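You operate a simulated robot arm through the tools that you are given. There is no shell and no other tool.

The job below is to be done with a simulated robot arm. You get a single attempt, and the scene is never put back.

TASK
Restock the cup wells with the red cup and the green cup.
Fine: each cup nests in the well of its size; close the clear cover again. Where these are worked on the way, their far stop is far enough and under half their travel is too little: clear cover.

It is judged by the outcome, as a careful person would: the job done as asked, and still so three seconds after it is handed in. It fails if anything else is knocked over, pushed out of place, dropped, spilled or broken. A push-on lid holds only when it is set on centred and level and pressed home; a screw cap is set on level and turned clockwise until tight.

THE ROBOT
A 7-joint arm with a fingered hand, fixed in place. Base frame: the origin is on the floor under the middle of its stand, x ahead of it, y to its left, z up. Readings come in cm, degrees, newtons and seconds.
It reaches about 102.3 cm from its shoulder. Its first joint turns from -166.0 to 166.0 degrees. Payload 4 kg.
The TCP is the grasp point between the finger pads, 3 cm short of the fingertips. In the tool frame z runs along the fingers and y along their closing line. The gripper opens to 10.4 cm; its body begins 3.5 cm behind the TCP. The gripper is a hand of 4 fingers: y runs from the thumb to the fingers, the wrist lies at [-1.5, -11.3, -19] in the tool frame, and closing takes about 1.5 s.
Orientation is told as [roll, pitch, yaw] about the base's x, y, z axes, in that order, counted from this pose: with the fingers straight down and the wrist toward the robot, the tool's x, y and z point along [0, 1, 0], [1, 0, 0] and [0, 0, -1] of the base frame.

THE INTERFACE
- The arm moves only by the tool nudge_tool. Its argument "series" is text: rows parted by semicolons, each of 6 numbers parted by spaces: the shift along the tool's x, y, z in cm, then the turn, a rotation vector about the tool's x, y, z in degrees. In form: tx ty tz wx wy wz; .... A call has 1 to 20 rows; each row shifts and turns the commanded pose from where the row before left it, along the tool's axes as they then stand. "hand" is the closure, from 0 (fully open) to 1 (shut), set as the call begins (left out, the last holds). Each row takes 0.2 s and may step no farther than 5 cm and 8.6 degrees from the row before; otherwise, or with a gripper value out of range, the whole call is refused. A pose out of reach is approached as far as the arm can. The call stops where the force on the tool passes 40 N (or 10 N more than at its start, if that is more) or the arm is blocked; 0.2 s more then pass. Each finger travels about 15.3 cm/s and halts on what it meets, pressing with about 32 N; the grip force reading is that of the motor and also rises with nothing between the fingers. The clock runs only during rows and for 0.2 s after the last one: add rows that do not move to give the fingers time. It gives the time, the measured TCP pose, the force on the tool (base axes), the opening and the grip force at its end, in the units of the frame above (readings bear some noise), with the torque about the TCP (base axes, N m) and any sound that the robot's microphone picked up.
- Cameras (640 x 400 px; columns grow to the right, rows downward): "scene" is fixed at [40.04, -64.84, 165.68]; the picture's right is [0.99, 0.14, 0.00], its down [0.14, -0.97, -0.22] and it looks along [-0.03, 0.22, -0.98] (base axes); focal length 321 px, centre (320, 200). "wrist" rides on the gripper at [6.1, -9.2, -13] in the tool frame; the picture's right is [-0.81, 0.28, -0.52], its down [-0.53, -0.71, 0.46] and it looks along [-0.24, 0.64, 0.72] (tool axes); focal length 275 px, centre (320, 200). There is no depth. A picture from a camera that has moved, and an enlarged one, comes with that camera's place and axes in the base frame and with its lens.
- get_image(camera): a new picture of that camera. The clock stands still meanwhile.
- set_fingers(index, middle, ring, thumb_bend, thumb_turn): sets how far each is bent, from 0 (flat) to 1 (curled in); at 0.3 the hand is open as for a grip, at 0.7 the pads meet at the TCP. One left out holds its place. A second passes; each finger stops where it meets its share of the squeeze, and holds until it gets a number again. A gripper value or a shape takes the hand back. It gives what a move gives, with no picture; readings hold the bend of each and the force on the fingers (four entries, about 0 where the hand has none), thumb and palm. thumb_turn goes from beside the hand (0) to across from the fingers (1), as for a grip.
- preshape(shape): the hand has 4 fingers and takes this shape, open, in about a second: jaw (thumb against the fingers, like two jaws); tri (thumb and two fingers); tip (a fingertip pinch); poke (one finger out to press); point (the index stretched); flat (the hand flat); cup (the hand cupped); fist (a fist). The gripper value then closes the fingers along that shape, each until it touches; the sizes above hold for jaw. It gives what a move gives, with no picture.
- inspect(camera, box): a new picture of the part [left, top, right, bottom] of that camera's present view, enlarged. The clock stands still meanwhile.
- hand_in(): hands the job in; it is judged then, once.

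Nothing tells you positions but the pictures and the camera data. Unless the task says otherwise, let go and move clear before handing in.

The tools are called after ">>>" as a command line: name --argument value ..., lists and objects as JSON in quotes. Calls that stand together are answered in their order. nudge_tool: Moves the arm, as the interface text tells. Its arguments: {"type":"object","properties":{"series":{"type":"string"},"hand":{"type":"number"}},"required":["series"]} The other tools are called the same way: preshape (shape) gives the hand a shape; set_fingers (index, middle, ring, thumb_bend, thumb_turn) moves the fingers one by one; get_image (camera) takes a picture; inspect (camera, box) takes an enlarged picture of a part of a camera's view; hand_in () hands the job in.

At the start:

```text
clock: 0.0
tool_pos: [28.19, -46.29, 114.26]
orientation: [0.1, 0.1, 0.0]
force: [0.5, 1.1, -0.1]
wrist_torque: [0.01, 0.06, 0.0]
gripper_width: 10.34
grasp_force: 0.1
shape: jaw
bend: [0.3, 0.3, 0.3, 0.3, 0.98]
finger forces: [0.0, 0.0, 0.1, 0.0, 0.0, 0.0]
```

scene: 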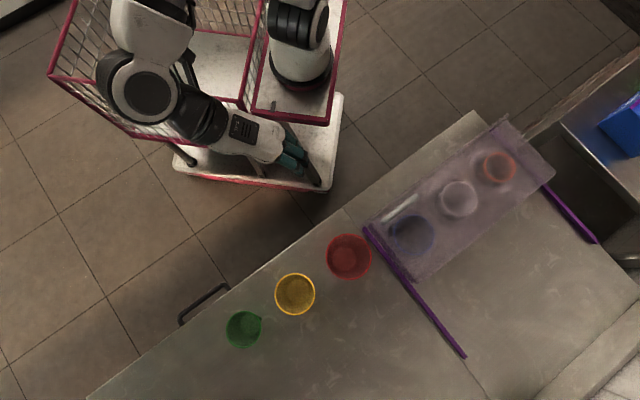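
wrist: 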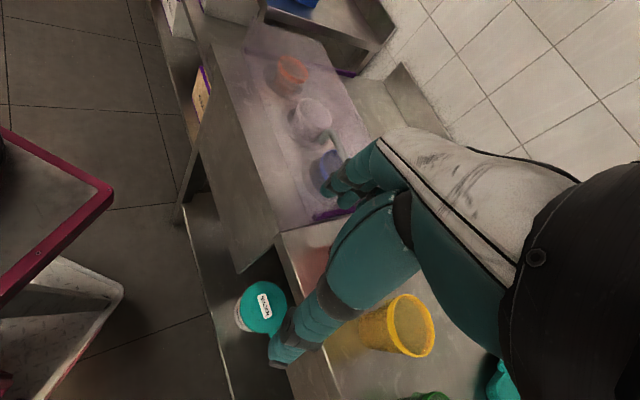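

I see a counter with red, yellow and green cups and a clear purple-tinted cover over three wells (or items) with purple rails. I'll take enlarged pictures first to understand the layout.

>>> inspect --camera "scene" --box '[340, 110, 620, 290]'

>>> inspect --camera "scene" --box '[200, 210, 400, 370]'

>>> inspect --camera "wrist" --box '[180, 0, 440, 260]'

```text
2.22 times, centred on (480, 200) of scene
camera zoom: at [40.04, -64.84, 165.68], right [0.99, 0.14, 0.0], down [0.14, -0.97, -0.22], along [-0.03, 0.22, -0.98], focal length 714 px, centre (-36, 200)
```

zoom: 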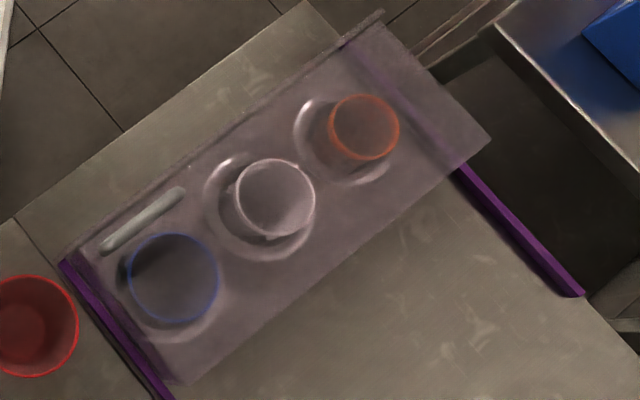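

```text
2.50 times, centred on (300, 290) of scene
camera zoom: at [40.04, -64.84, 165.68], right [0.99, 0.14, 0.0], down [0.14, -0.97, -0.22], along [-0.03, 0.22, -0.98], focal length 803 px, centre (370, -25)
```

zoom: 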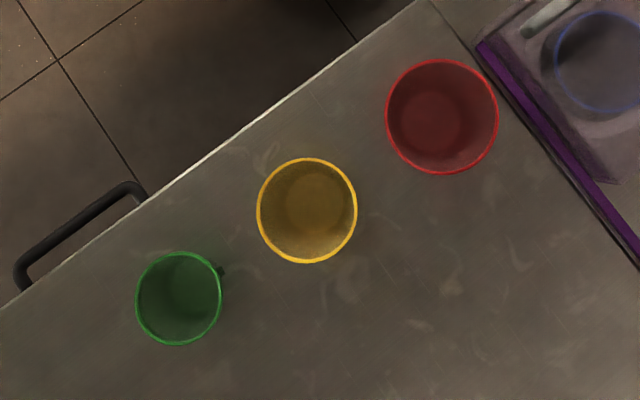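

```text
1.54 times, centred on (310, 130) of wrist
camera zoom: at [19.04, -40.28, 127.25], right [0.28, -0.81, 0.52], down [-0.71, -0.53, -0.46], along [0.64, -0.24, -0.72], focal length 424 px, centre (335, 308)
```

zoom: 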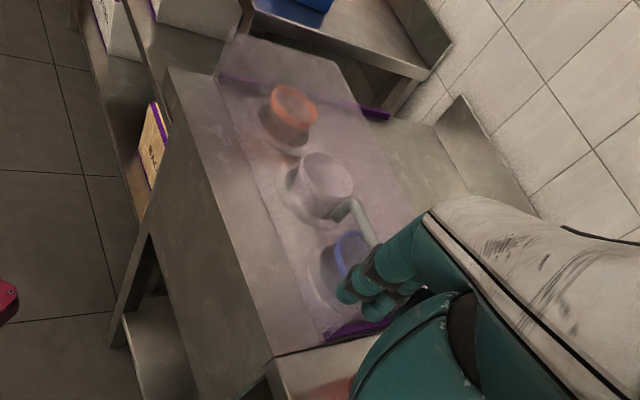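

The cover is a clear purple-tinted plate on two purple rails that run away from the robot, with a white bar handle near its front-left. The wells under it seem to hold blue (large), white (medium) and orange (small) rims. I'll raise the hand and yaw it about -50° to square up to the counter and get better views.

>>> nudge_tool --series "0 0 -3 0 0 8.3; 0 0 -3 0 0 8.3; 0 0 -3 0 0 8.3; 0 0 -3 0 0 8.3; 0 0 -2 0 0 8.3; 0 0 0 0 0 8.3; 0 0 0 0 0 0"

>>> get_image --camera "wrist"

>>> get_image --camera "scene"

```text
clock: 1.6
tool_pos: [28.21, -46.37, 128.15]
orientation: [0.0, 0.0, -49.9]
force: [0.4, 0.6, -0.2]
wrist_torque: [0.01, 0.01, -0.02]
gripper_width: 10.4
grasp_force: 0.0
shape: jaw
bend: [0.3, 0.3, 0.3, 0.3, 0.98]
finger forces: [0.0, 0.0, 0.0, 0.0, 0.0, 0.0]
```

```text
taken
camera wrist: at [26.97, -35.51, 141.27], right [-0.44, -0.73, 0.52], down [-0.87, 0.2, -0.46], along [0.23, -0.65, -0.72], focal length 275 px, centre (320, 200)
```

wrist: 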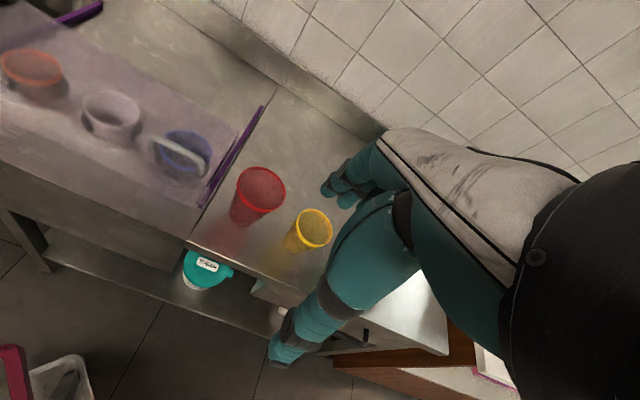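

```text
taken
```

scene: 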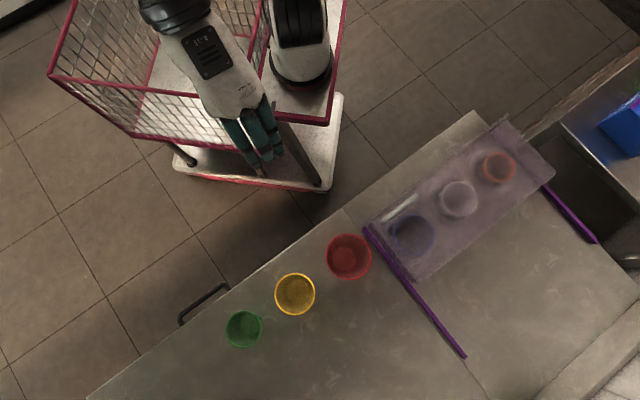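

Now the wrist camera sees the wells and cups obliquely. I'll zoom in on them.

>>> inspect --camera "wrist" --box '[0, 0, 280, 220]'

>>> inspect --camera "wrist" --box '[160, 90, 360, 270]'

```text
1.82 times, centred on (140, 110) of wrist
camera zoom: at [26.97, -35.51, 141.27], right [-0.44, -0.73, 0.52], down [-0.87, 0.2, -0.46], along [0.23, -0.65, -0.72], focal length 500 px, centre (647, 364)
```

zoom: 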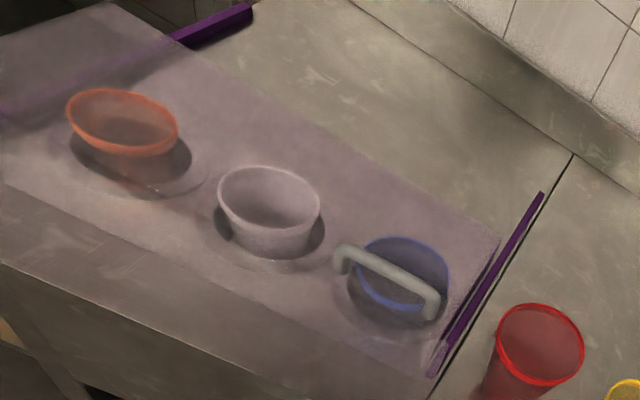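

```text
2.22 times, centred on (260, 180) of wrist
camera zoom: at [26.97, -35.51, 141.27], right [-0.44, -0.73, 0.52], down [-0.87, 0.2, -0.46], along [0.23, -0.65, -0.72], focal length 612 px, centre (453, 244)
```

zoom: 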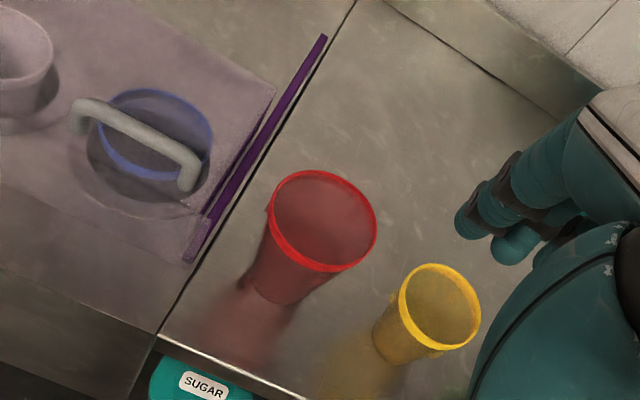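

The rails run at about -45° in the base frame, the wells lie along the perpendicular, and their rims are at about z=91. Sizes match as red→blue well, yellow→white, green→orange. The handle is about (55,-49,98.6). I'll turn to yaw -45° and move over near the handle for a close look.

>>> nudge_tool --series "0 0 0 0 0 -4.9; 4 4 0 0 0 0; 4 4 0 0 0 0; 4 3 0 0 0 0; 3 3 0 0 0 0; 0 0 0 0 0 0"

>>> get_image --camera "wrist"

>>> get_image --camera "scene"

```text
refused: row 2 steps farther than a row can; nothing moved
```

```text
taken
camera wrist: at [26.97, -35.51, 141.27], right [-0.44, -0.73, 0.52], down [-0.87, 0.2, -0.46], along [0.23, -0.65, -0.72], focal length 275 px, centre (320, 200)
```

wrist: 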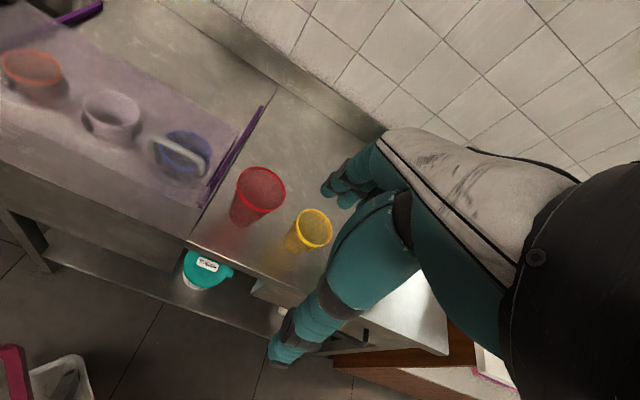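

```text
taken
```

scene: 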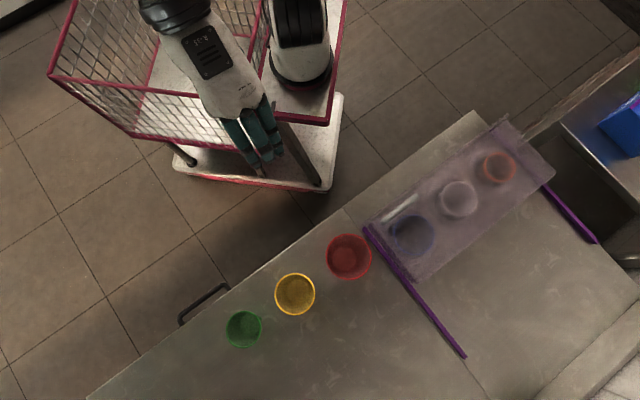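

The call was refused because the diagonal step was over 5 cm. I'll repeat the move with smaller steps.

>>> nudge_tool --series "0 0 0 0 0 -4.9; 3 3 0 0 0 0; 3 3 0 0 0 0; 3 3 0 0 0 0; 3 3 0 0 0 0; 3 2 0 0 0 0; 0 0 0 0 0 0; 0 0 0 0 0 0"

>>> get_image --camera "wrist"

>>> get_image --camera "scene"

```text
clock: 3.4
tool_pos: [48.79, -45.54, 128.1]
orientation: [0.1, 0.1, -44.9]
force: [-0.6, -0.6, -0.3]
wrist_torque: [-0.01, 0.03, -0.02]
gripper_width: 10.37
grasp_force: 0.0
shape: jaw
bend: [0.3, 0.3, 0.3, 0.3, 0.98]
finger forces: [0.1, 0.0, 0.1, 0.0, 0.0, 0.1]
```

```text
taken
camera wrist: at [46.57, -34.87, 141.19], right [-0.38, -0.77, 0.52], down [-0.88, 0.13, -0.46], along [0.28, -0.63, -0.72], focal length 275 px, centre (320, 200)
```

wrist: 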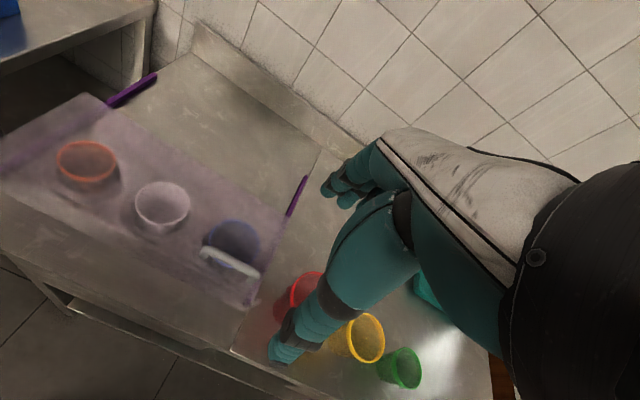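

```text
taken
```

scene: 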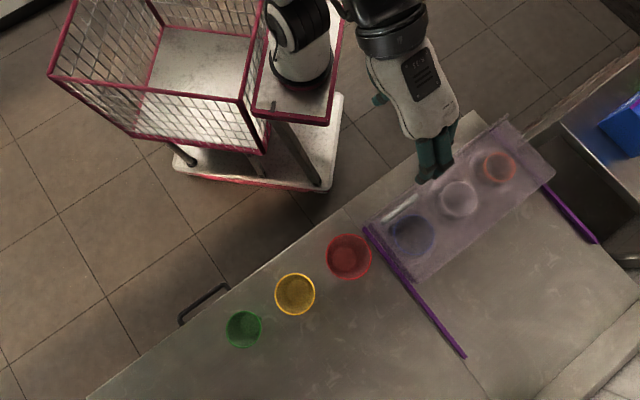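

>>> inspect --camera "wrist" --box '[60, 120, 340, 340]'

>>> inspect --camera "scene" --box '[350, 60, 510, 240]'

```text
1.82 times, centred on (200, 230) of wrist
camera zoom: at [46.57, -34.87, 141.19], right [-0.38, -0.77, 0.52], down [-0.88, 0.13, -0.46], along [0.28, -0.63, -0.72], focal length 500 px, centre (538, 146)
```

zoom: 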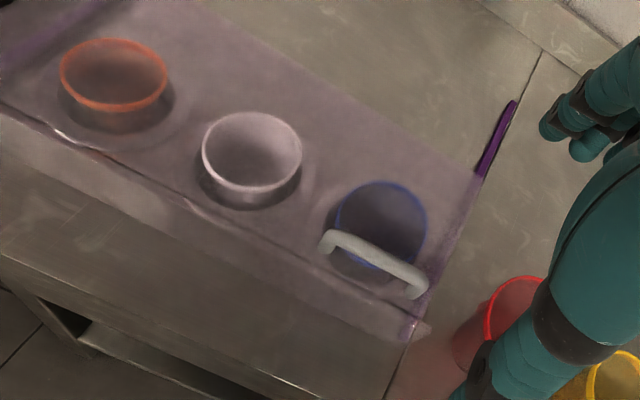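

```text
2.22 times, centred on (430, 150) of scene
camera zoom: at [40.04, -64.84, 165.68], right [0.99, 0.14, 0.0], down [0.14, -0.97, -0.22], along [-0.03, 0.22, -0.98], focal length 714 px, centre (76, 311)
```

zoom: 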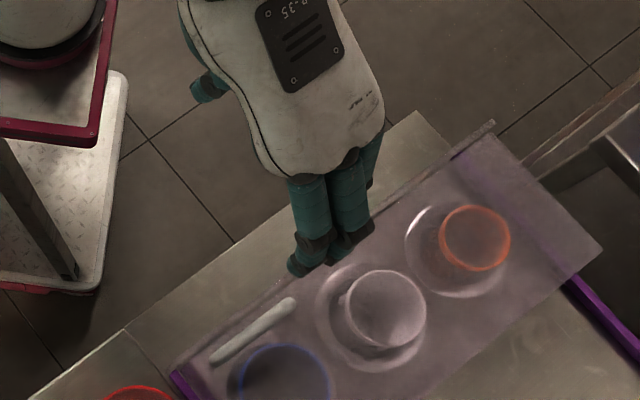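

The cover is a shallow clear box whose top is at about z=95, with the handle bar at (55.4,-49.4) and z≈98.5. I'll move above the handle with the hand partly closed, then look before straddling the bar.

>>> nudge_tool --series "0.5 2 -0 0 0 0; 0.5 2 0 0 0 0; 0.5 2 0 0 0 0; 0.5 1.4 0 0 0 0; 0 0 4 0 0 0; 0 0 4 0 0 0; 0 0 4 0 0 0; 0 0 4 0 0 0; 0 0 0 0 0 0; 0 0 0 0 0 0" --hand 0.5

>>> get_image --camera "wrist"

>>> inspect --camera "scene" --box '[330, 130, 490, 260]'

```text
clock: 5.6
tool_pos: [55.33, -49.27, 112.11]
orientation: [0.0, 0.2, -44.9]
force: [-0.2, -0.4, 0.4]
wrist_torque: [0.02, 0.0, 0.01]
gripper_width: 5.22
grasp_force: 0.1
shape: jaw
bend: [0.74, 0.44, 0.41, 0.69, 1.0]
finger forces: [0.0, 0.0, 0.1, 0.0, 0.0, 0.0]
```

```text
taken
camera wrist: at [53.18, -38.6, 125.1], right [-0.38, -0.77, 0.52], down [-0.88, 0.13, -0.46], along [0.28, -0.63, -0.72], focal length 275 px, centre (320, 200)
```

wrist: 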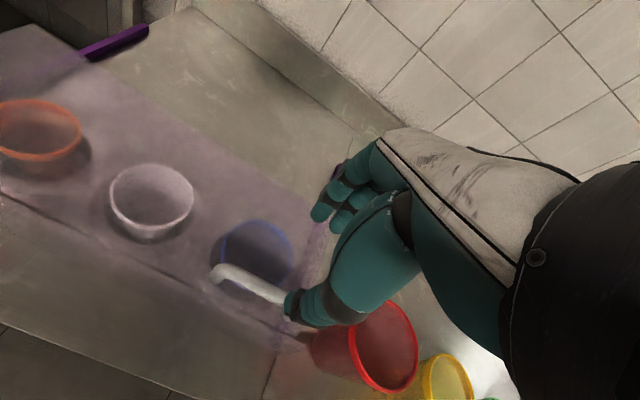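

```text
3.08 times, centred on (410, 195) of scene
camera zoom: at [40.04, -64.84, 165.68], right [0.99, 0.14, 0.0], down [0.14, -0.97, -0.22], along [-0.03, 0.22, -0.98], focal length 989 px, centre (43, 215)
```

zoom: 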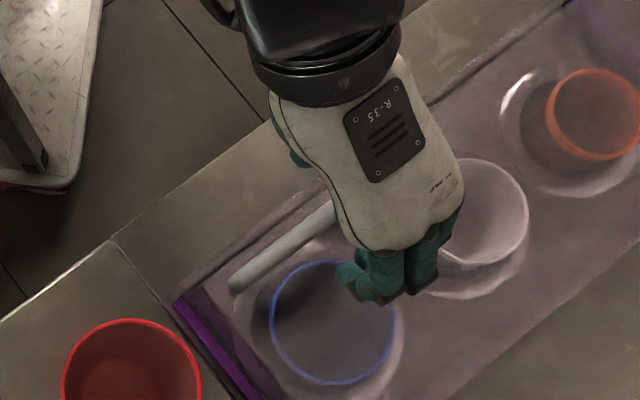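

>>> inspect --camera "wrist" --box '[180, 150, 400, 350]'

```text
2.00 times, centred on (290, 250) of wrist
camera zoom: at [53.18, -38.6, 125.1], right [-0.38, -0.77, 0.52], down [-0.88, 0.13, -0.46], along [0.28, -0.63, -0.72], focal length 551 px, centre (380, 100)
```

zoom: 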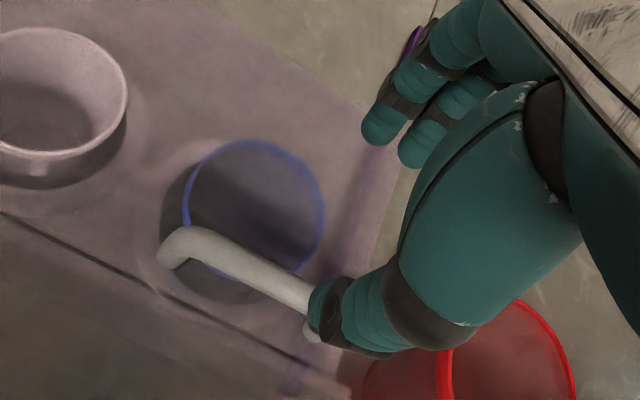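

The bar is centred under the TCP (within about 0.3 cm) at opening 5 cm. I'll descend to z≈100 with the bar between thumb and fingers.

>>> nudge_tool --series "0 0 4 0 0 0; 0 0 4 0 0 0; 0 0 3 0 0 0; 0 0 1 0 0 0; 0 0 0 0 0 0; 0 0 0 0 0 0"

>>> get_image --camera "wrist"

>>> inspect --camera "scene" --box '[330, 130, 490, 260]'

```text
clock: 7.0
tool_pos: [55.43, -49.36, 100.22]
orientation: [0.0, 0.0, -44.9]
force: [0.2, 0.1, 0.3]
wrist_torque: [-0.01, 0.0, -0.02]
gripper_width: 5.26
grasp_force: 0.0
shape: jaw
bend: [0.74, 0.44, 0.41, 0.69, 1.0]
finger forces: [0.0, 0.0, 0.0, 0.1, 0.0, 0.1]
```

```text
taken
camera wrist: at [53.25, -38.67, 113.29], right [-0.38, -0.77, 0.52], down [-0.88, 0.13, -0.46], along [0.28, -0.63, -0.72], focal length 275 px, centre (320, 200)
```

wrist: 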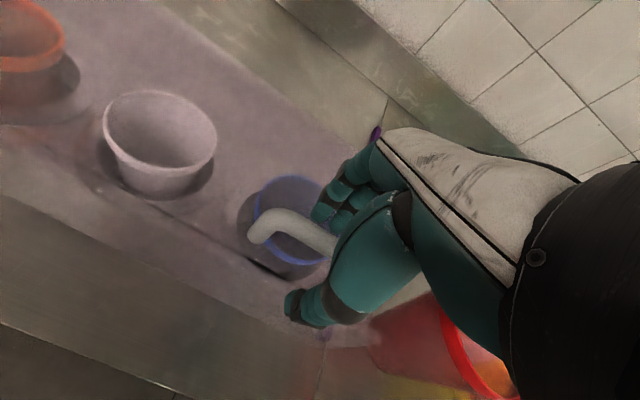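

```text
3.08 times, centred on (410, 195) of scene
camera zoom: at [40.04, -64.84, 165.68], right [0.99, 0.14, 0.0], down [0.14, -0.97, -0.22], along [-0.03, 0.22, -0.98], focal length 989 px, centre (43, 215)
```

zoom: 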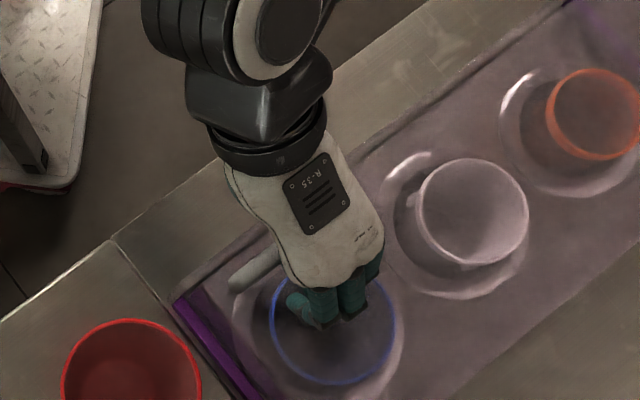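

The bar lies between thumb and fingers with no contact. I'll lower 0.8 cm and close on it.

>>> nudge_tool --series "0 0 0.8 0 0 0; 0 0 0 0 0 0"

>>> nudge_tool --series "0 0 0 0 0 0; 0 0 0 0 0 0; 0 0 0 0 0 0; 0 0 0 0 0 0; 0 0 0 0 0 0; 0 0 0 0 0 0" --hand 0.9

>>> inspect --camera "wrist" --box '[180, 150, 400, 350]'

```text
clock: 7.6
tool_pos: [55.48, -49.34, 99.59]
orientation: [0.0, 0.0, -44.9]
force: [1.5, 0.3, 11.3]
wrist_torque: [-0.23, -0.37, 0.04]
gripper_width: 5.24
grasp_force: 0.1
shape: jaw
bend: [0.74, 0.44, 0.41, 0.69, 1.0]
finger forces: [8.2, 3.6, 0.0, 0.0, 0.0, 0.1]
```

```text
clock: 8.3
tool_pos: [55.45, -49.51, 99.73]
orientation: [0.0, -0.3, -45.0]
force: [-0.9, 0.3, 0.3]
wrist_torque: [-0.03, 0.02, 0.04]
gripper_width: 1.05
grasp_force: 0.1
shape: jaw
bend: [0.72, 0.64, 0.63, 0.73, 1.0]
finger forces: [0.0, 0.0, 0.1, 0.0, 0.0, 0.1]
stopped in row 3: the force on the tool passed its limit at 42 N (the readings are from after the stop); the commanded pose is now the measured one
```

```text
2.00 times, centred on (290, 250) of wrist
camera zoom: at [53.26, -38.75, 112.69], right [-0.38, -0.77, 0.52], down [-0.88, 0.13, -0.46], along [0.29, -0.63, -0.72], focal length 551 px, centre (380, 100)
```

zoom: 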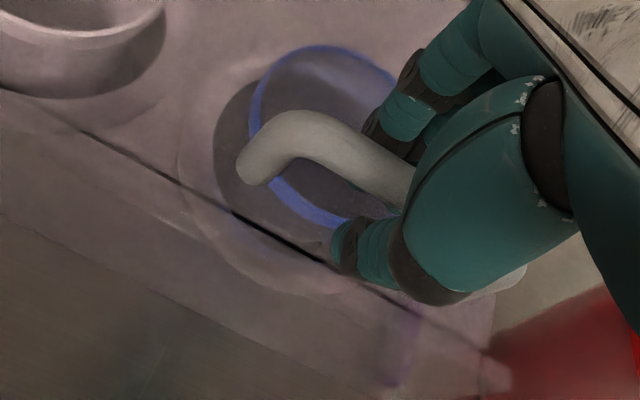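

The fingertips brushed the cover top while closing, then the force fell back to zero. I'll lift slightly and let the fingers finish closing on the bar.

>>> nudge_tool --series "0 0 -0.6 0 0 0; 0 0 0 0 0 0; 0 0 0 0 0 0; 0 0 0 0 0 0; 0 0 0 0 0 0"

>>> inspect --camera "wrist" --box '[180, 150, 400, 350]'

>>> get_image --camera "scene"

```text
clock: 9.5
tool_pos: [55.63, -49.51, 100.29]
orientation: [0.0, -0.3, -45.1]
force: [0.3, -0.2, 0.3]
wrist_torque: [0.01, -0.01, 0.0]
gripper_width: 1.04
grasp_force: 0.0
shape: jaw
bend: [0.72, 0.64, 0.63, 0.73, 1.0]
finger forces: [0.0, 0.1, 0.0, 0.1, 0.0, 0.1]
```

```text
2.00 times, centred on (290, 250) of wrist
camera zoom: at [53.29, -38.77, 113.26], right [-0.38, -0.77, 0.52], down [-0.88, 0.13, -0.46], along [0.29, -0.63, -0.72], focal length 551 px, centre (380, 100)
```

zoom: 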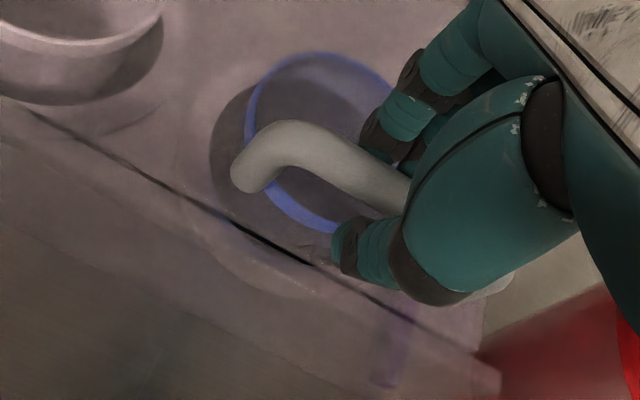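

```text
taken
```

scene: 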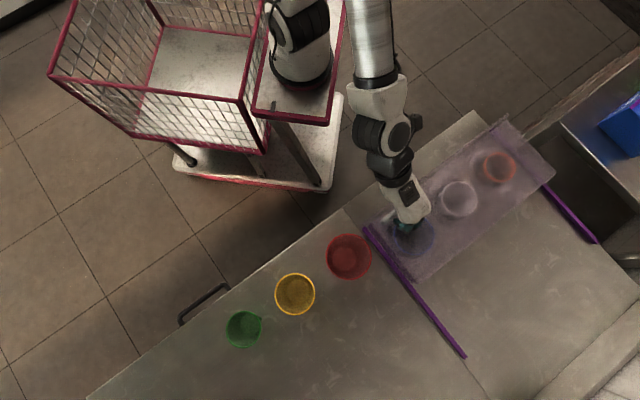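

The bar is now loosely held between thumb and fingers. I'll push the handle away along the rails (tool +y) and watch the force.

>>> nudge_tool --series "0 1 0 0 0 0; 0 1 0 0 0 0; 0 1 0 0 0 0; 0 1 0 0 0 0; 0 1 0 0 0 0; 0 1 0 0 0 0"

>>> get_image --camera "scene"

```text
clock: 10.9
tool_pos: [59.73, -53.82, 100.35]
orientation: [0.0, -0.3, -44.9]
force: [-0.7, 0.6, -0.3]
wrist_torque: [0.01, -0.02, 0.0]
gripper_width: 1.06
grasp_force: 0.1
shape: jaw
bend: [0.72, 0.64, 0.63, 0.72, 1.0]
finger forces: [0.1, 0.1, 0.1, 0.0, 1.2, 0.0]
```

```text
taken
```

scene: 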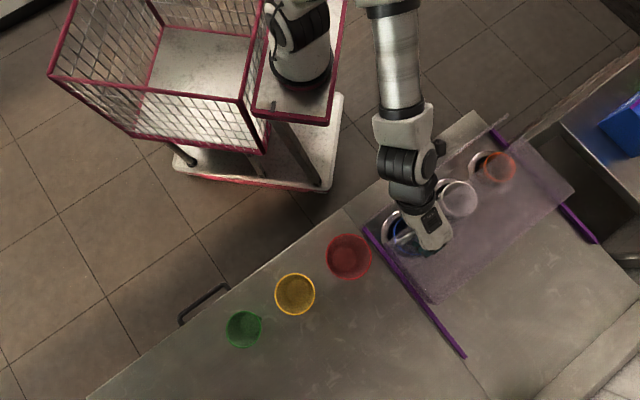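

The cover slides easily (about 1 N). I'll continue to the far stop.

>>> nudge_tool --series "0 1 0 0 0 0; 0 1 0 0 0 0; 0 1 0 0 0 0; 0 1 0 0 0 0; 0 1 0 0 0 0; 0 1 0 0 0 0; 0 1 0 0 0 0; 0 1 0 0 0 0; 0 1 0 0 0 0; 0 1 0 0 0 0; 0 1 0 0 0 0; 0 0 0 0 0 0"

>>> get_image --camera "scene"

```text
clock: 13.5
tool_pos: [67.6, -61.36, 100.38]
orientation: [0.1, -0.4, -45.0]
force: [-1.0, 1.4, -2.2]
wrist_torque: [-0.01, -0.01, -0.03]
gripper_width: 1.06
grasp_force: 0.0
shape: jaw
bend: [0.72, 0.64, 0.63, 0.72, 1.0]
finger forces: [0.0, 0.0, 0.0, 0.0, 1.7, 0.0]
```

```text
taken
```

scene: 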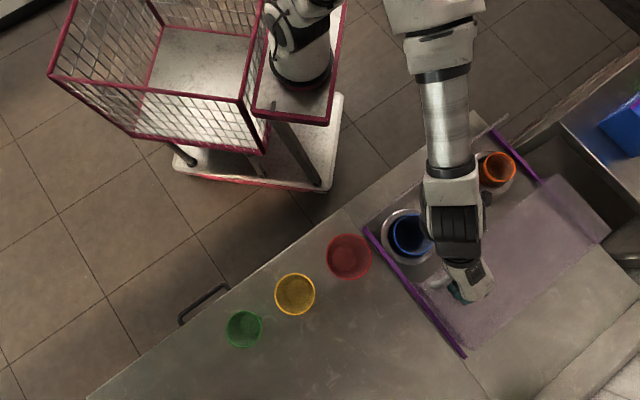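

Almost there; the cover's far edge is near the rail ends. I'll nudge gently the last bit to the stop.

>>> nudge_tool --series "0 0.5 0 0 0 0; 0 0.5 0 0 0 0; 0 0.5 0 0 0 0; 0 0.5 0 0 0 0; 0 0.5 0 0 0 0; 0 0.5 0 0 0 0; 0 0.5 0 0 0 0; 0 0.5 0 0 0 0"

>>> get_image --camera "scene"

```text
clock: 15.3
tool_pos: [70.33, -64.27, 100.32]
orientation: [0.0, -0.3, -44.9]
force: [-10.2, 11.2, 3.1]
wrist_torque: [0.16, 0.09, -0.02]
gripper_width: 1.38
grasp_force: 0.0
shape: jaw
bend: [0.72, 0.64, 0.63, 0.66, 1.0]
finger forces: [0.1, 0.0, 0.1, 0.0, 14.6, 0.1]
```

```text
taken
```

scene: 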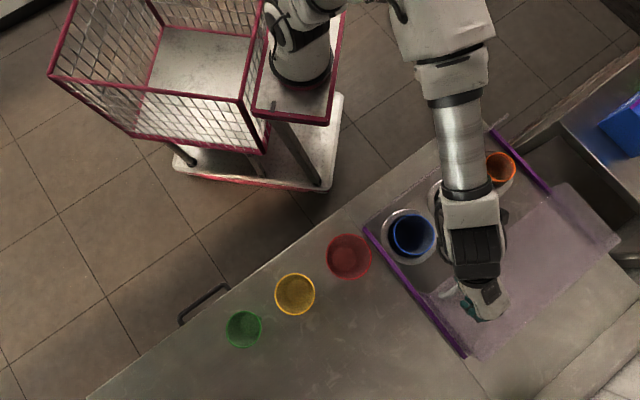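

The cover hit its far stop (about 15 N). I'll ease back, open, and lift away.

>>> nudge_tool --series "0 -0.6 0 0 0 0; 0 0 0 0 0 0"

>>> nudge_tool --series "0 0 -0.3 0 0 0; 0 0 0 0 0 0; 0 0 0 0 0 0; 0 0 -2 0 0 0; 0 0 -4 0 0 0; 0 0 -4 0 0 0; 0 0 -4 0 0 0; 0 0 -4 0 0 0; 0 0 -4 0 0 0" --hand 0.5

>>> get_image --camera "scene"

>>> get_image --camera "wrist"

```text
clock: 15.9
tool_pos: [69.93, -63.88, 100.3]
orientation: [0.0, -0.3, -45.1]
force: [-5.1, 5.6, 0.2]
wrist_torque: [0.06, 0.03, -0.03]
gripper_width: 1.24
grasp_force: 0.1
shape: jaw
bend: [0.72, 0.64, 0.63, 0.68, 1.0]
finger forces: [0.0, 0.0, 0.0, 0.0, 7.5, 0.0]
```

```text
clock: 17.9
tool_pos: [69.94, -63.78, 122.51]
orientation: [0.0, -0.3, -45.0]
force: [1.6, -0.2, 0.1]
wrist_torque: [-0.01, 0.06, 0.0]
gripper_width: 5.17
grasp_force: 0.2
shape: jaw
bend: [0.74, 0.45, 0.41, 0.7, 1.0]
finger forces: [0.0, 0.1, 0.0, 0.0, 0.1, 0.0]
```

```text
taken
```

scene: 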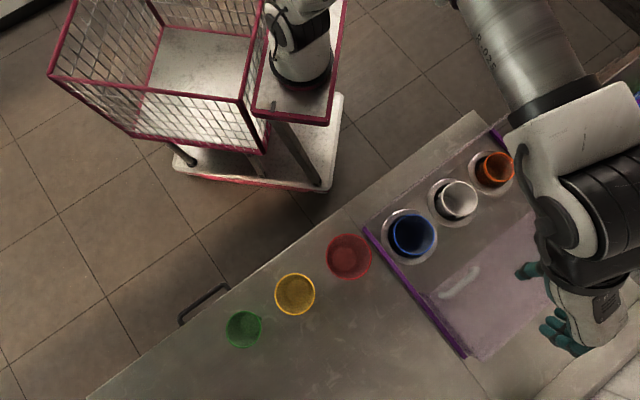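

```text
taken
camera wrist: at [67.73, -53.13, 135.65], right [-0.38, -0.77, 0.52], down [-0.88, 0.13, -0.46], along [0.29, -0.63, -0.72], focal length 275 px, centre (320, 200)
```

wrist: 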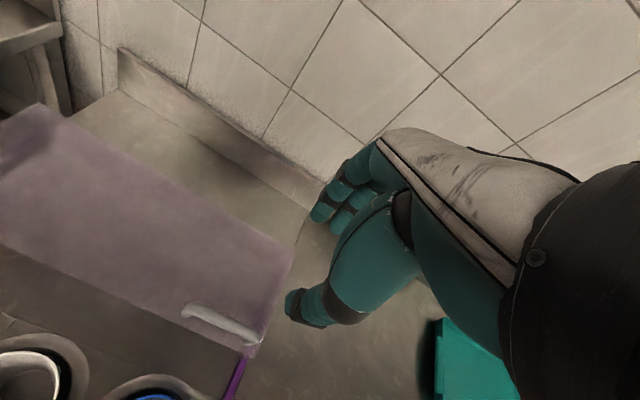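

The cover is open at its far stop and the hand is clear. Now I'll inspect the open wells.

>>> inspect --camera "scene" --box '[360, 130, 540, 280]'

>>> inspect --camera "scene" --box '[360, 220, 560, 370]'

```text
2.67 times, centred on (450, 205) of scene
camera zoom: at [40.04, -64.84, 165.68], right [0.99, 0.14, 0.0], down [0.14, -0.97, -0.22], along [-0.03, 0.22, -0.98], focal length 857 px, centre (-27, 187)
```

zoom: 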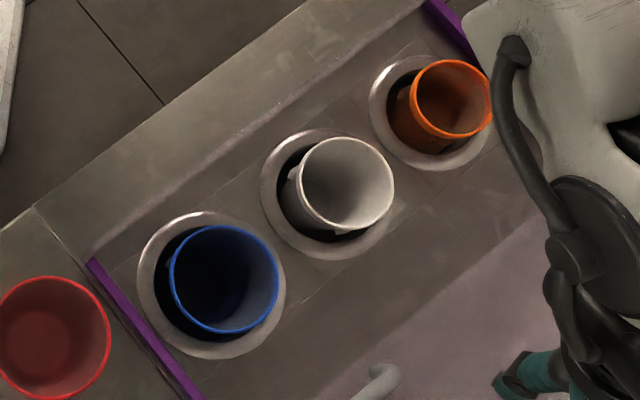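

```text
2.67 times, centred on (460, 295) of scene
camera zoom: at [40.04, -64.84, 165.68], right [0.99, 0.14, 0.0], down [0.14, -0.97, -0.22], along [-0.03, 0.22, -0.98], focal length 857 px, centre (-53, -53)
```

zoom: 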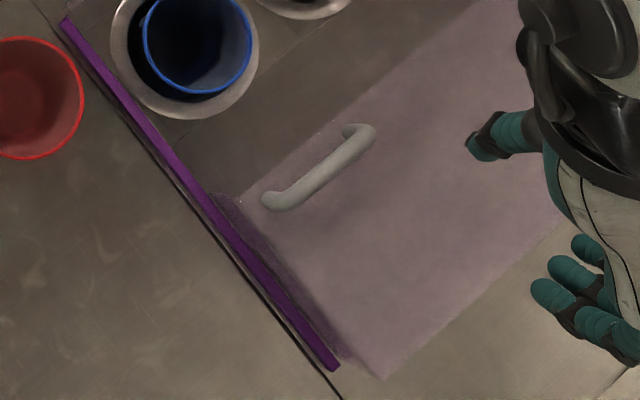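

The wells hold blue, white and orange cups, each in a ring. Red should nest in blue and green in orange. I'll move back to a spot with a clear wrist view of the red cup and triangulate it precisely.

>>> nudge_tool --series "-2.04 -3.84 0.5 0 0 0; -2.04 -3.84 0.5 0 0 0; -2.04 -3.84 0.5 0 0 0; -2.04 -3.84 0.5 0 0 0; -2.04 -3.84 0.5 0 0 0; -2.04 -3.84 0.5 0 0 0; -2.04 -3.84 0.5 0 0 0; -2.04 -3.84 0.5 0 0 0; -2.04 -3.84 0.5 0 0 0; 0 0 0 0 0 0; 0 0 0 0 0 0" --hand 0

>>> get_image --camera "wrist"

>>> inspect --camera "scene" --box '[200, 210, 400, 370]'

```text
clock: 20.3
tool_pos: [32.34, -52.36, 118.03]
orientation: [0.0, -0.3, -45.0]
force: [0.1, 0.1, -0.1]
wrist_torque: [0.01, -0.02, 0.01]
gripper_width: 10.41
grasp_force: 0.1
shape: jaw
bend: [0.3, 0.3, 0.3, 0.3, 0.98]
finger forces: [0.0, 0.0, 0.0, 0.0, 0.0, 0.0]
```

```text
taken
camera wrist: at [30.21, -41.62, 130.94], right [-0.38, -0.77, 0.52], down [-0.88, 0.13, -0.46], along [0.29, -0.63, -0.72], focal length 275 px, centre (320, 200)
```

wrist: 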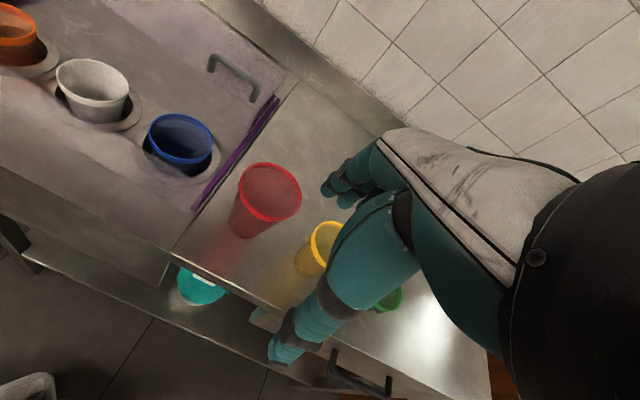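

```text
2.50 times, centred on (300, 290) of scene
camera zoom: at [40.04, -64.84, 165.68], right [0.99, 0.14, 0.0], down [0.14, -0.97, -0.22], along [-0.03, 0.22, -0.98], focal length 803 px, centre (370, -25)
```

zoom: 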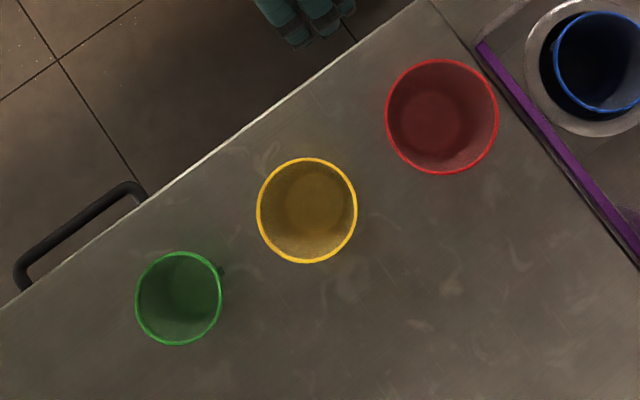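

>>> inspect --camera "wrist" --box '[120, 90, 360, 270]'

>>> inspect --camera "scene" --box '[310, 210, 450, 300]'

```text
2.22 times, centred on (240, 180) of wrist
camera zoom: at [30.21, -41.62, 130.94], right [-0.38, -0.77, 0.52], down [-0.88, 0.13, -0.46], along [0.29, -0.63, -0.72], focal length 612 px, centre (498, 244)
```

zoom: 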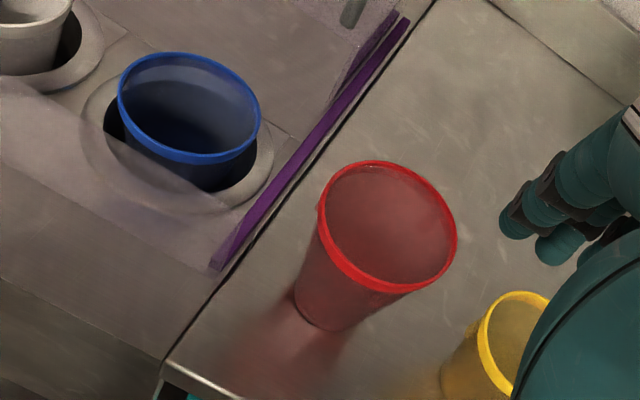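

```text
4.44 times, centred on (380, 255) of scene
camera zoom: at [40.04, -64.84, 165.68], right [0.99, 0.14, 0.0], down [0.14, -0.97, -0.22], along [-0.03, 0.22, -0.98], focal length 1428 px, centre (53, -44)
```

zoom: 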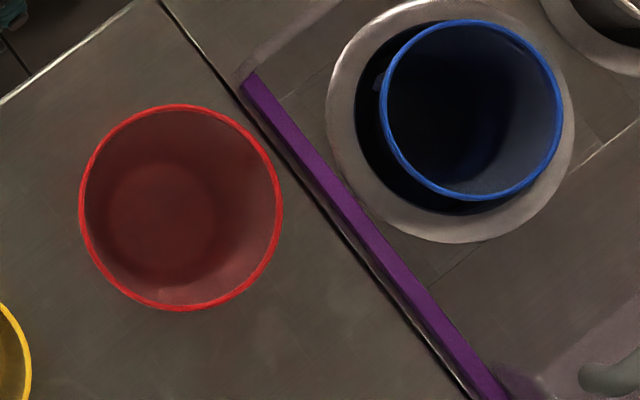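

The red rim centre is at about (45.3,-61.1,99.7) with a diameter near 9.2 cm, and the blue rim is at (60.55,-53.4,91.25). I'll hover over the red cup with the hand fully open and check alignment.

>>> nudge_tool --series "0.6 3.07 0 0.21 -0.21 0; 0.6 3.07 0 0 0 0; 0.6 3.07 0 0 0 0; 0.6 3.07 0 0 0 0; 0.6 3.07 0 0 0 0; 0 0 3 0 0 0; 0 0 3 0 0 0; 0 0 0 0 0 0; 0 0 0 0 0 0" --hand 0

>>> get_image --camera "wrist"

>>> inspect --camera "scene" --box '[270, 190, 430, 310]'

```text
clock: 22.3
tool_pos: [45.47, -61.16, 111.98]
orientation: [-0.3, 0.0, -45.1]
force: [0.0, 0.1, 0.3]
wrist_torque: [0.01, -0.02, 0.0]
gripper_width: 10.38
grasp_force: 0.0
shape: jaw
bend: [0.3, 0.3, 0.3, 0.3, 0.98]
finger forces: [0.1, 0.1, 0.0, 0.0, 0.1, 0.0]
```

```text
taken
camera wrist: at [43.22, -50.39, 124.97], right [-0.38, -0.77, 0.52], down [-0.88, 0.13, -0.45], along [0.28, -0.63, -0.72], focal length 275 px, centre (320, 200)
```

wrist: 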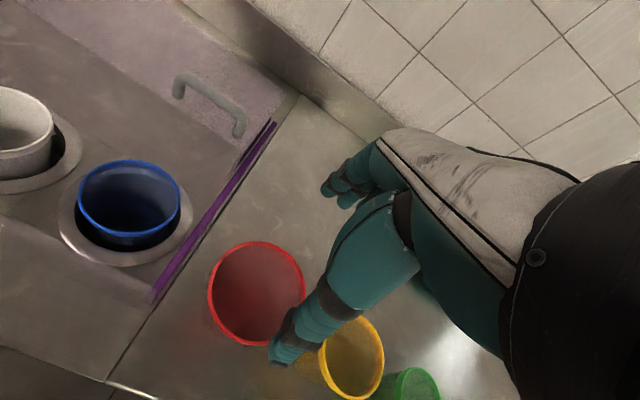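

```text
3.33 times, centred on (350, 250) of scene
camera zoom: at [40.04, -64.84, 165.68], right [0.99, 0.14, 0.0], down [0.14, -0.97, -0.22], along [-0.03, 0.22, -0.98], focal length 1071 px, centre (220, 33)
```

zoom: 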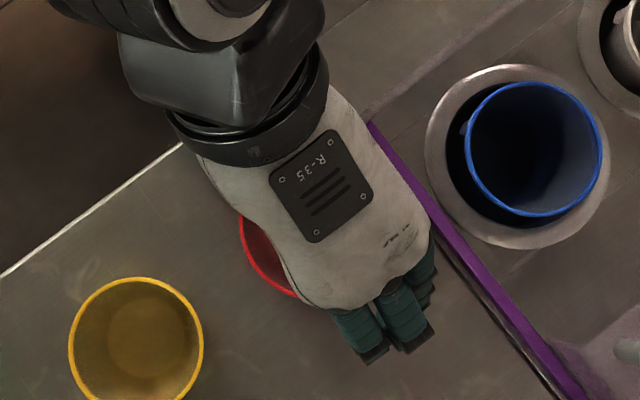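

>>> inspect --camera "wrist" --box '[190, 225, 350, 375]'

```text
2.67 times, centred on (270, 300) of wrist
camera zoom: at [43.22, -50.39, 124.97], right [-0.38, -0.77, 0.52], down [-0.88, 0.13, -0.45], along [0.28, -0.63, -0.72], focal length 734 px, centre (453, -67)
```

zoom: 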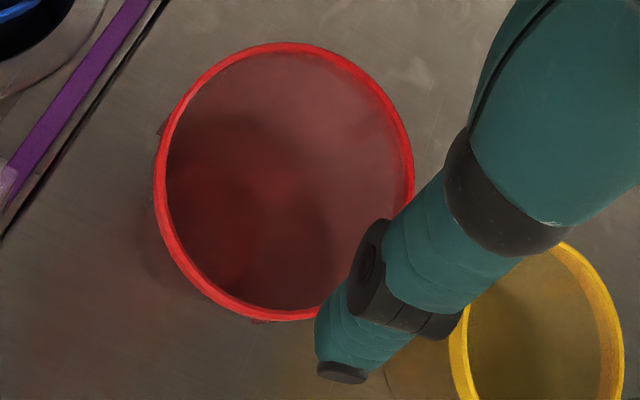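

The red rim centre lies about 0.3 cm toward the thumb from the TCP. I'll correct by -0.25 cm in y and descend in short stages, checking finger forces.

>>> nudge_tool --series "0 -0.25 2 0 0 0; 0 0 2 0 0 0; 0 0 2 0 0 0; 0 0 1.5 0 0 0; 0 0 0 0 0 0"

>>> get_image --camera "wrist"

>>> inspect --camera "scene" --box '[270, 190, 430, 310]'

```text
clock: 23.5
tool_pos: [45.29, -61.08, 104.39]
orientation: [-0.2, -0.1, -45.0]
force: [-0.9, -0.5, -0.1]
wrist_torque: [-0.04, 0.02, 0.01]
gripper_width: 10.4
grasp_force: 0.0
shape: jaw
bend: [0.3, 0.3, 0.3, 0.3, 0.98]
finger forces: [0.0, 0.0, 0.0, 0.0, 0.0, 0.0]
```

```text
taken
camera wrist: at [43.1, -50.31, 117.48], right [-0.38, -0.77, 0.52], down [-0.88, 0.13, -0.45], along [0.28, -0.63, -0.72], focal length 275 px, centre (320, 200)
```

wrist: 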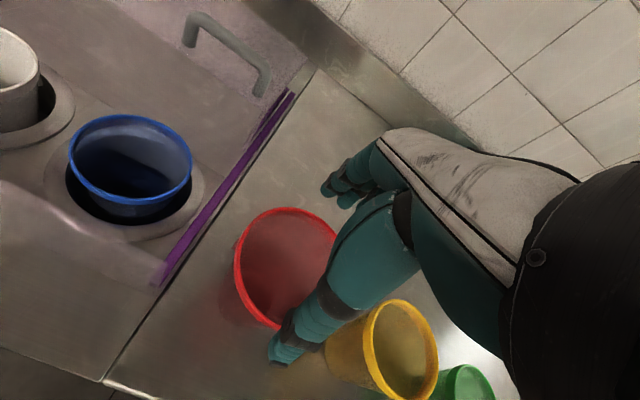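

```text
3.33 times, centred on (350, 250) of scene
camera zoom: at [40.04, -64.84, 165.68], right [0.99, 0.14, 0.0], down [0.14, -0.97, -0.22], along [-0.03, 0.22, -0.98], focal length 1071 px, centre (220, 33)
```

zoom: 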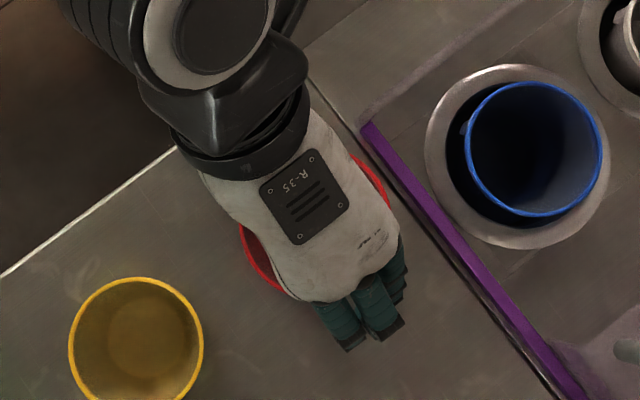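

Good alignment; continuing down in small steps.

>>> nudge_tool --series "0 0 1 0 0 0; 0 0 1 0 0 0; 0 0 0.8 0 0 0; 0 0 0 0 0 0"

>>> inspect --camera "wrist" --box '[210, 140, 410, 390]'

```text
clock: 24.5
tool_pos: [45.22, -61.13, 101.62]
orientation: [-0.2, -0.1, -45.0]
force: [-0.4, -0.5, 0.2]
wrist_torque: [0.0, -0.02, 0.01]
gripper_width: 10.38
grasp_force: 0.1
shape: jaw
bend: [0.3, 0.3, 0.3, 0.3, 0.98]
finger forces: [0.0, 0.0, 0.1, 0.1, 0.0, 0.0]
```

```text
1.60 times, centred on (310, 265) of wrist
camera zoom: at [43.08, -50.31, 114.67], right [-0.38, -0.77, 0.52], down [-0.88, 0.13, -0.45], along [0.28, -0.63, -0.72], focal length 440 px, centre (336, 96)
```

zoom: 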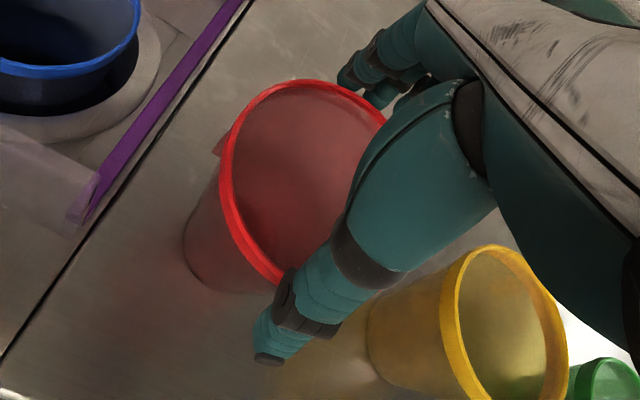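

>>> nudge_tool --series "0 0 0.8 0 0 0; 0 0 0.9 0 0 0; 0 0 0 0 0 0"

>>> inspect --camera "wrist" --box '[210, 140, 410, 390]'

```text
clock: 25.3
tool_pos: [45.19, -60.9, 99.94]
orientation: [-0.2, -0.1, -45.0]
force: [-0.2, -0.3, 2.4]
wrist_torque: [0.0, -0.02, -0.01]
gripper_width: 10.42
grasp_force: 0.0
shape: jaw
bend: [0.29, 0.3, 0.3, 0.29, 0.98]
finger forces: [1.8, 0.1, 0.0, 0.0, 1.4, 0.0]
```

```text
1.60 times, centred on (310, 265) of wrist
camera zoom: at [43.07, -50.26, 113.01], right [-0.38, -0.77, 0.52], down [-0.88, 0.13, -0.46], along [0.28, -0.63, -0.72], focal length 440 px, centre (336, 96)
```

zoom: 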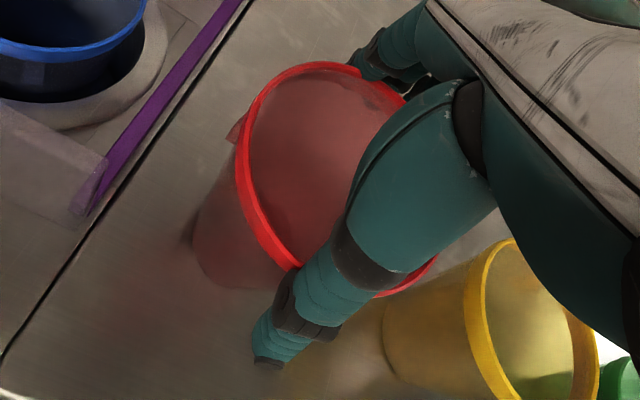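

Thumb and index just touch the rim on both sides evenly, so the cup is centred. I'll close the grip.

>>> nudge_tool --series "0 0 0 0 0 0; 0 0 0 0 0 0; 0 0 0 0 0 0; 0 0 0 0 0 0; 0 0 0 0 0 0; 0 0 0 0 0 0" --hand 0.3

>>> inspect --camera "wrist" --box '[210, 140, 410, 390]'

>>> inspect --camera "scene" --box '[270, 190, 430, 310]'

```text
clock: 26.7
tool_pos: [45.29, -61.02, 100.05]
orientation: [-0.2, 0.0, -45.0]
force: [-0.7, -0.1, 0.5]
wrist_torque: [-0.07, 0.02, 0.0]
gripper_width: 7.65
grasp_force: 31.4
shape: jaw
bend: [0.27, 0.37, 0.35, 0.5, 0.98]
finger forces: [24.9, 12.5, 3.7, 0.0, 42.3, 0.0]
```

```text
1.60 times, centred on (310, 265) of wrist
camera zoom: at [43.07, -50.27, 113.01], right [-0.38, -0.77, 0.52], down [-0.88, 0.13, -0.45], along [0.28, -0.63, -0.72], focal length 440 px, centre (336, 96)
```

zoom: 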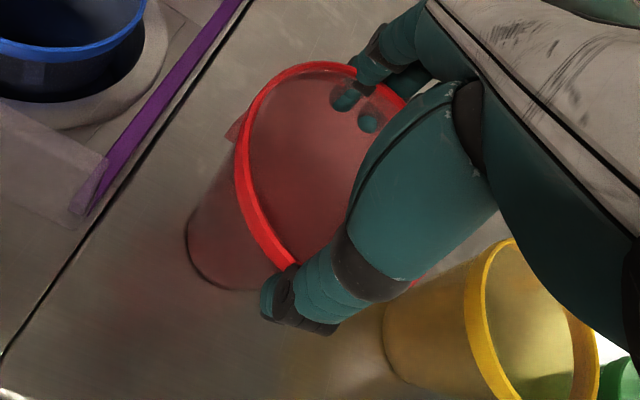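

```text
3.33 times, centred on (350, 250) of scene
camera zoom: at [40.04, -64.84, 165.68], right [0.99, 0.14, 0.0], down [0.14, -0.97, -0.22], along [-0.03, 0.22, -0.98], focal length 1071 px, centre (220, 33)
```

zoom: 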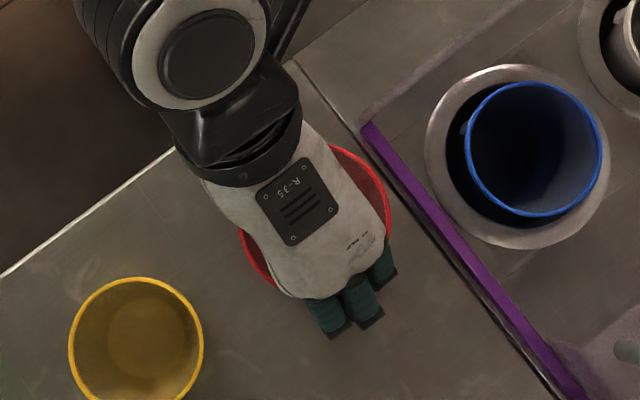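

Gripped (fingers ≈41 N against thumb 42 N). Lifting slowly and checking the cup follows.

>>> nudge_tool --series "0 0 -0.5 0 0 0; 0 0 -1 0 0 0; 0 0 -1 0 0 0; 0 0 -1 0 0 0; 0 0 -1.5 0 0 0; 0 0 0 0 0 0"

>>> get_image --camera "wrist"

>>> inspect --camera "scene" --box '[270, 190, 430, 310]'

```text
clock: 28.1
tool_pos: [45.37, -60.85, 105.21]
orientation: [-0.2, 0.0, -45.0]
force: [0.9, 0.0, -0.3]
wrist_torque: [0.05, -0.03, -0.04]
gripper_width: 7.62
grasp_force: 32.0
shape: jaw
bend: [0.27, 0.37, 0.35, 0.5, 0.98]
finger forces: [24.8, 12.7, 3.8, 0.0, 42.3, 0.1]
```

```text
taken
camera wrist: at [43.1, -50.23, 118.08], right [-0.38, -0.77, 0.52], down [-0.88, 0.13, -0.45], along [0.28, -0.63, -0.72], focal length 275 px, centre (320, 200)
```

wrist: 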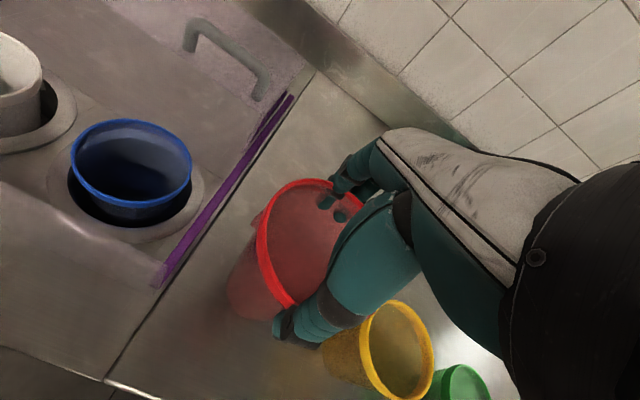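

```text
3.33 times, centred on (350, 250) of scene
camera zoom: at [40.04, -64.84, 165.68], right [0.99, 0.14, 0.0], down [0.14, -0.97, -0.22], along [-0.03, 0.22, -0.98], focal length 1071 px, centre (220, 33)
```

zoom: 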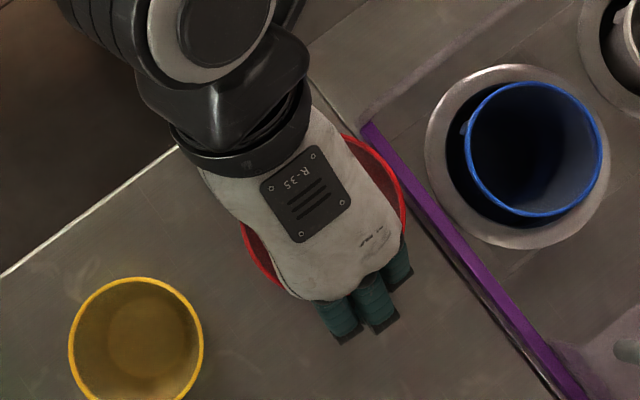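

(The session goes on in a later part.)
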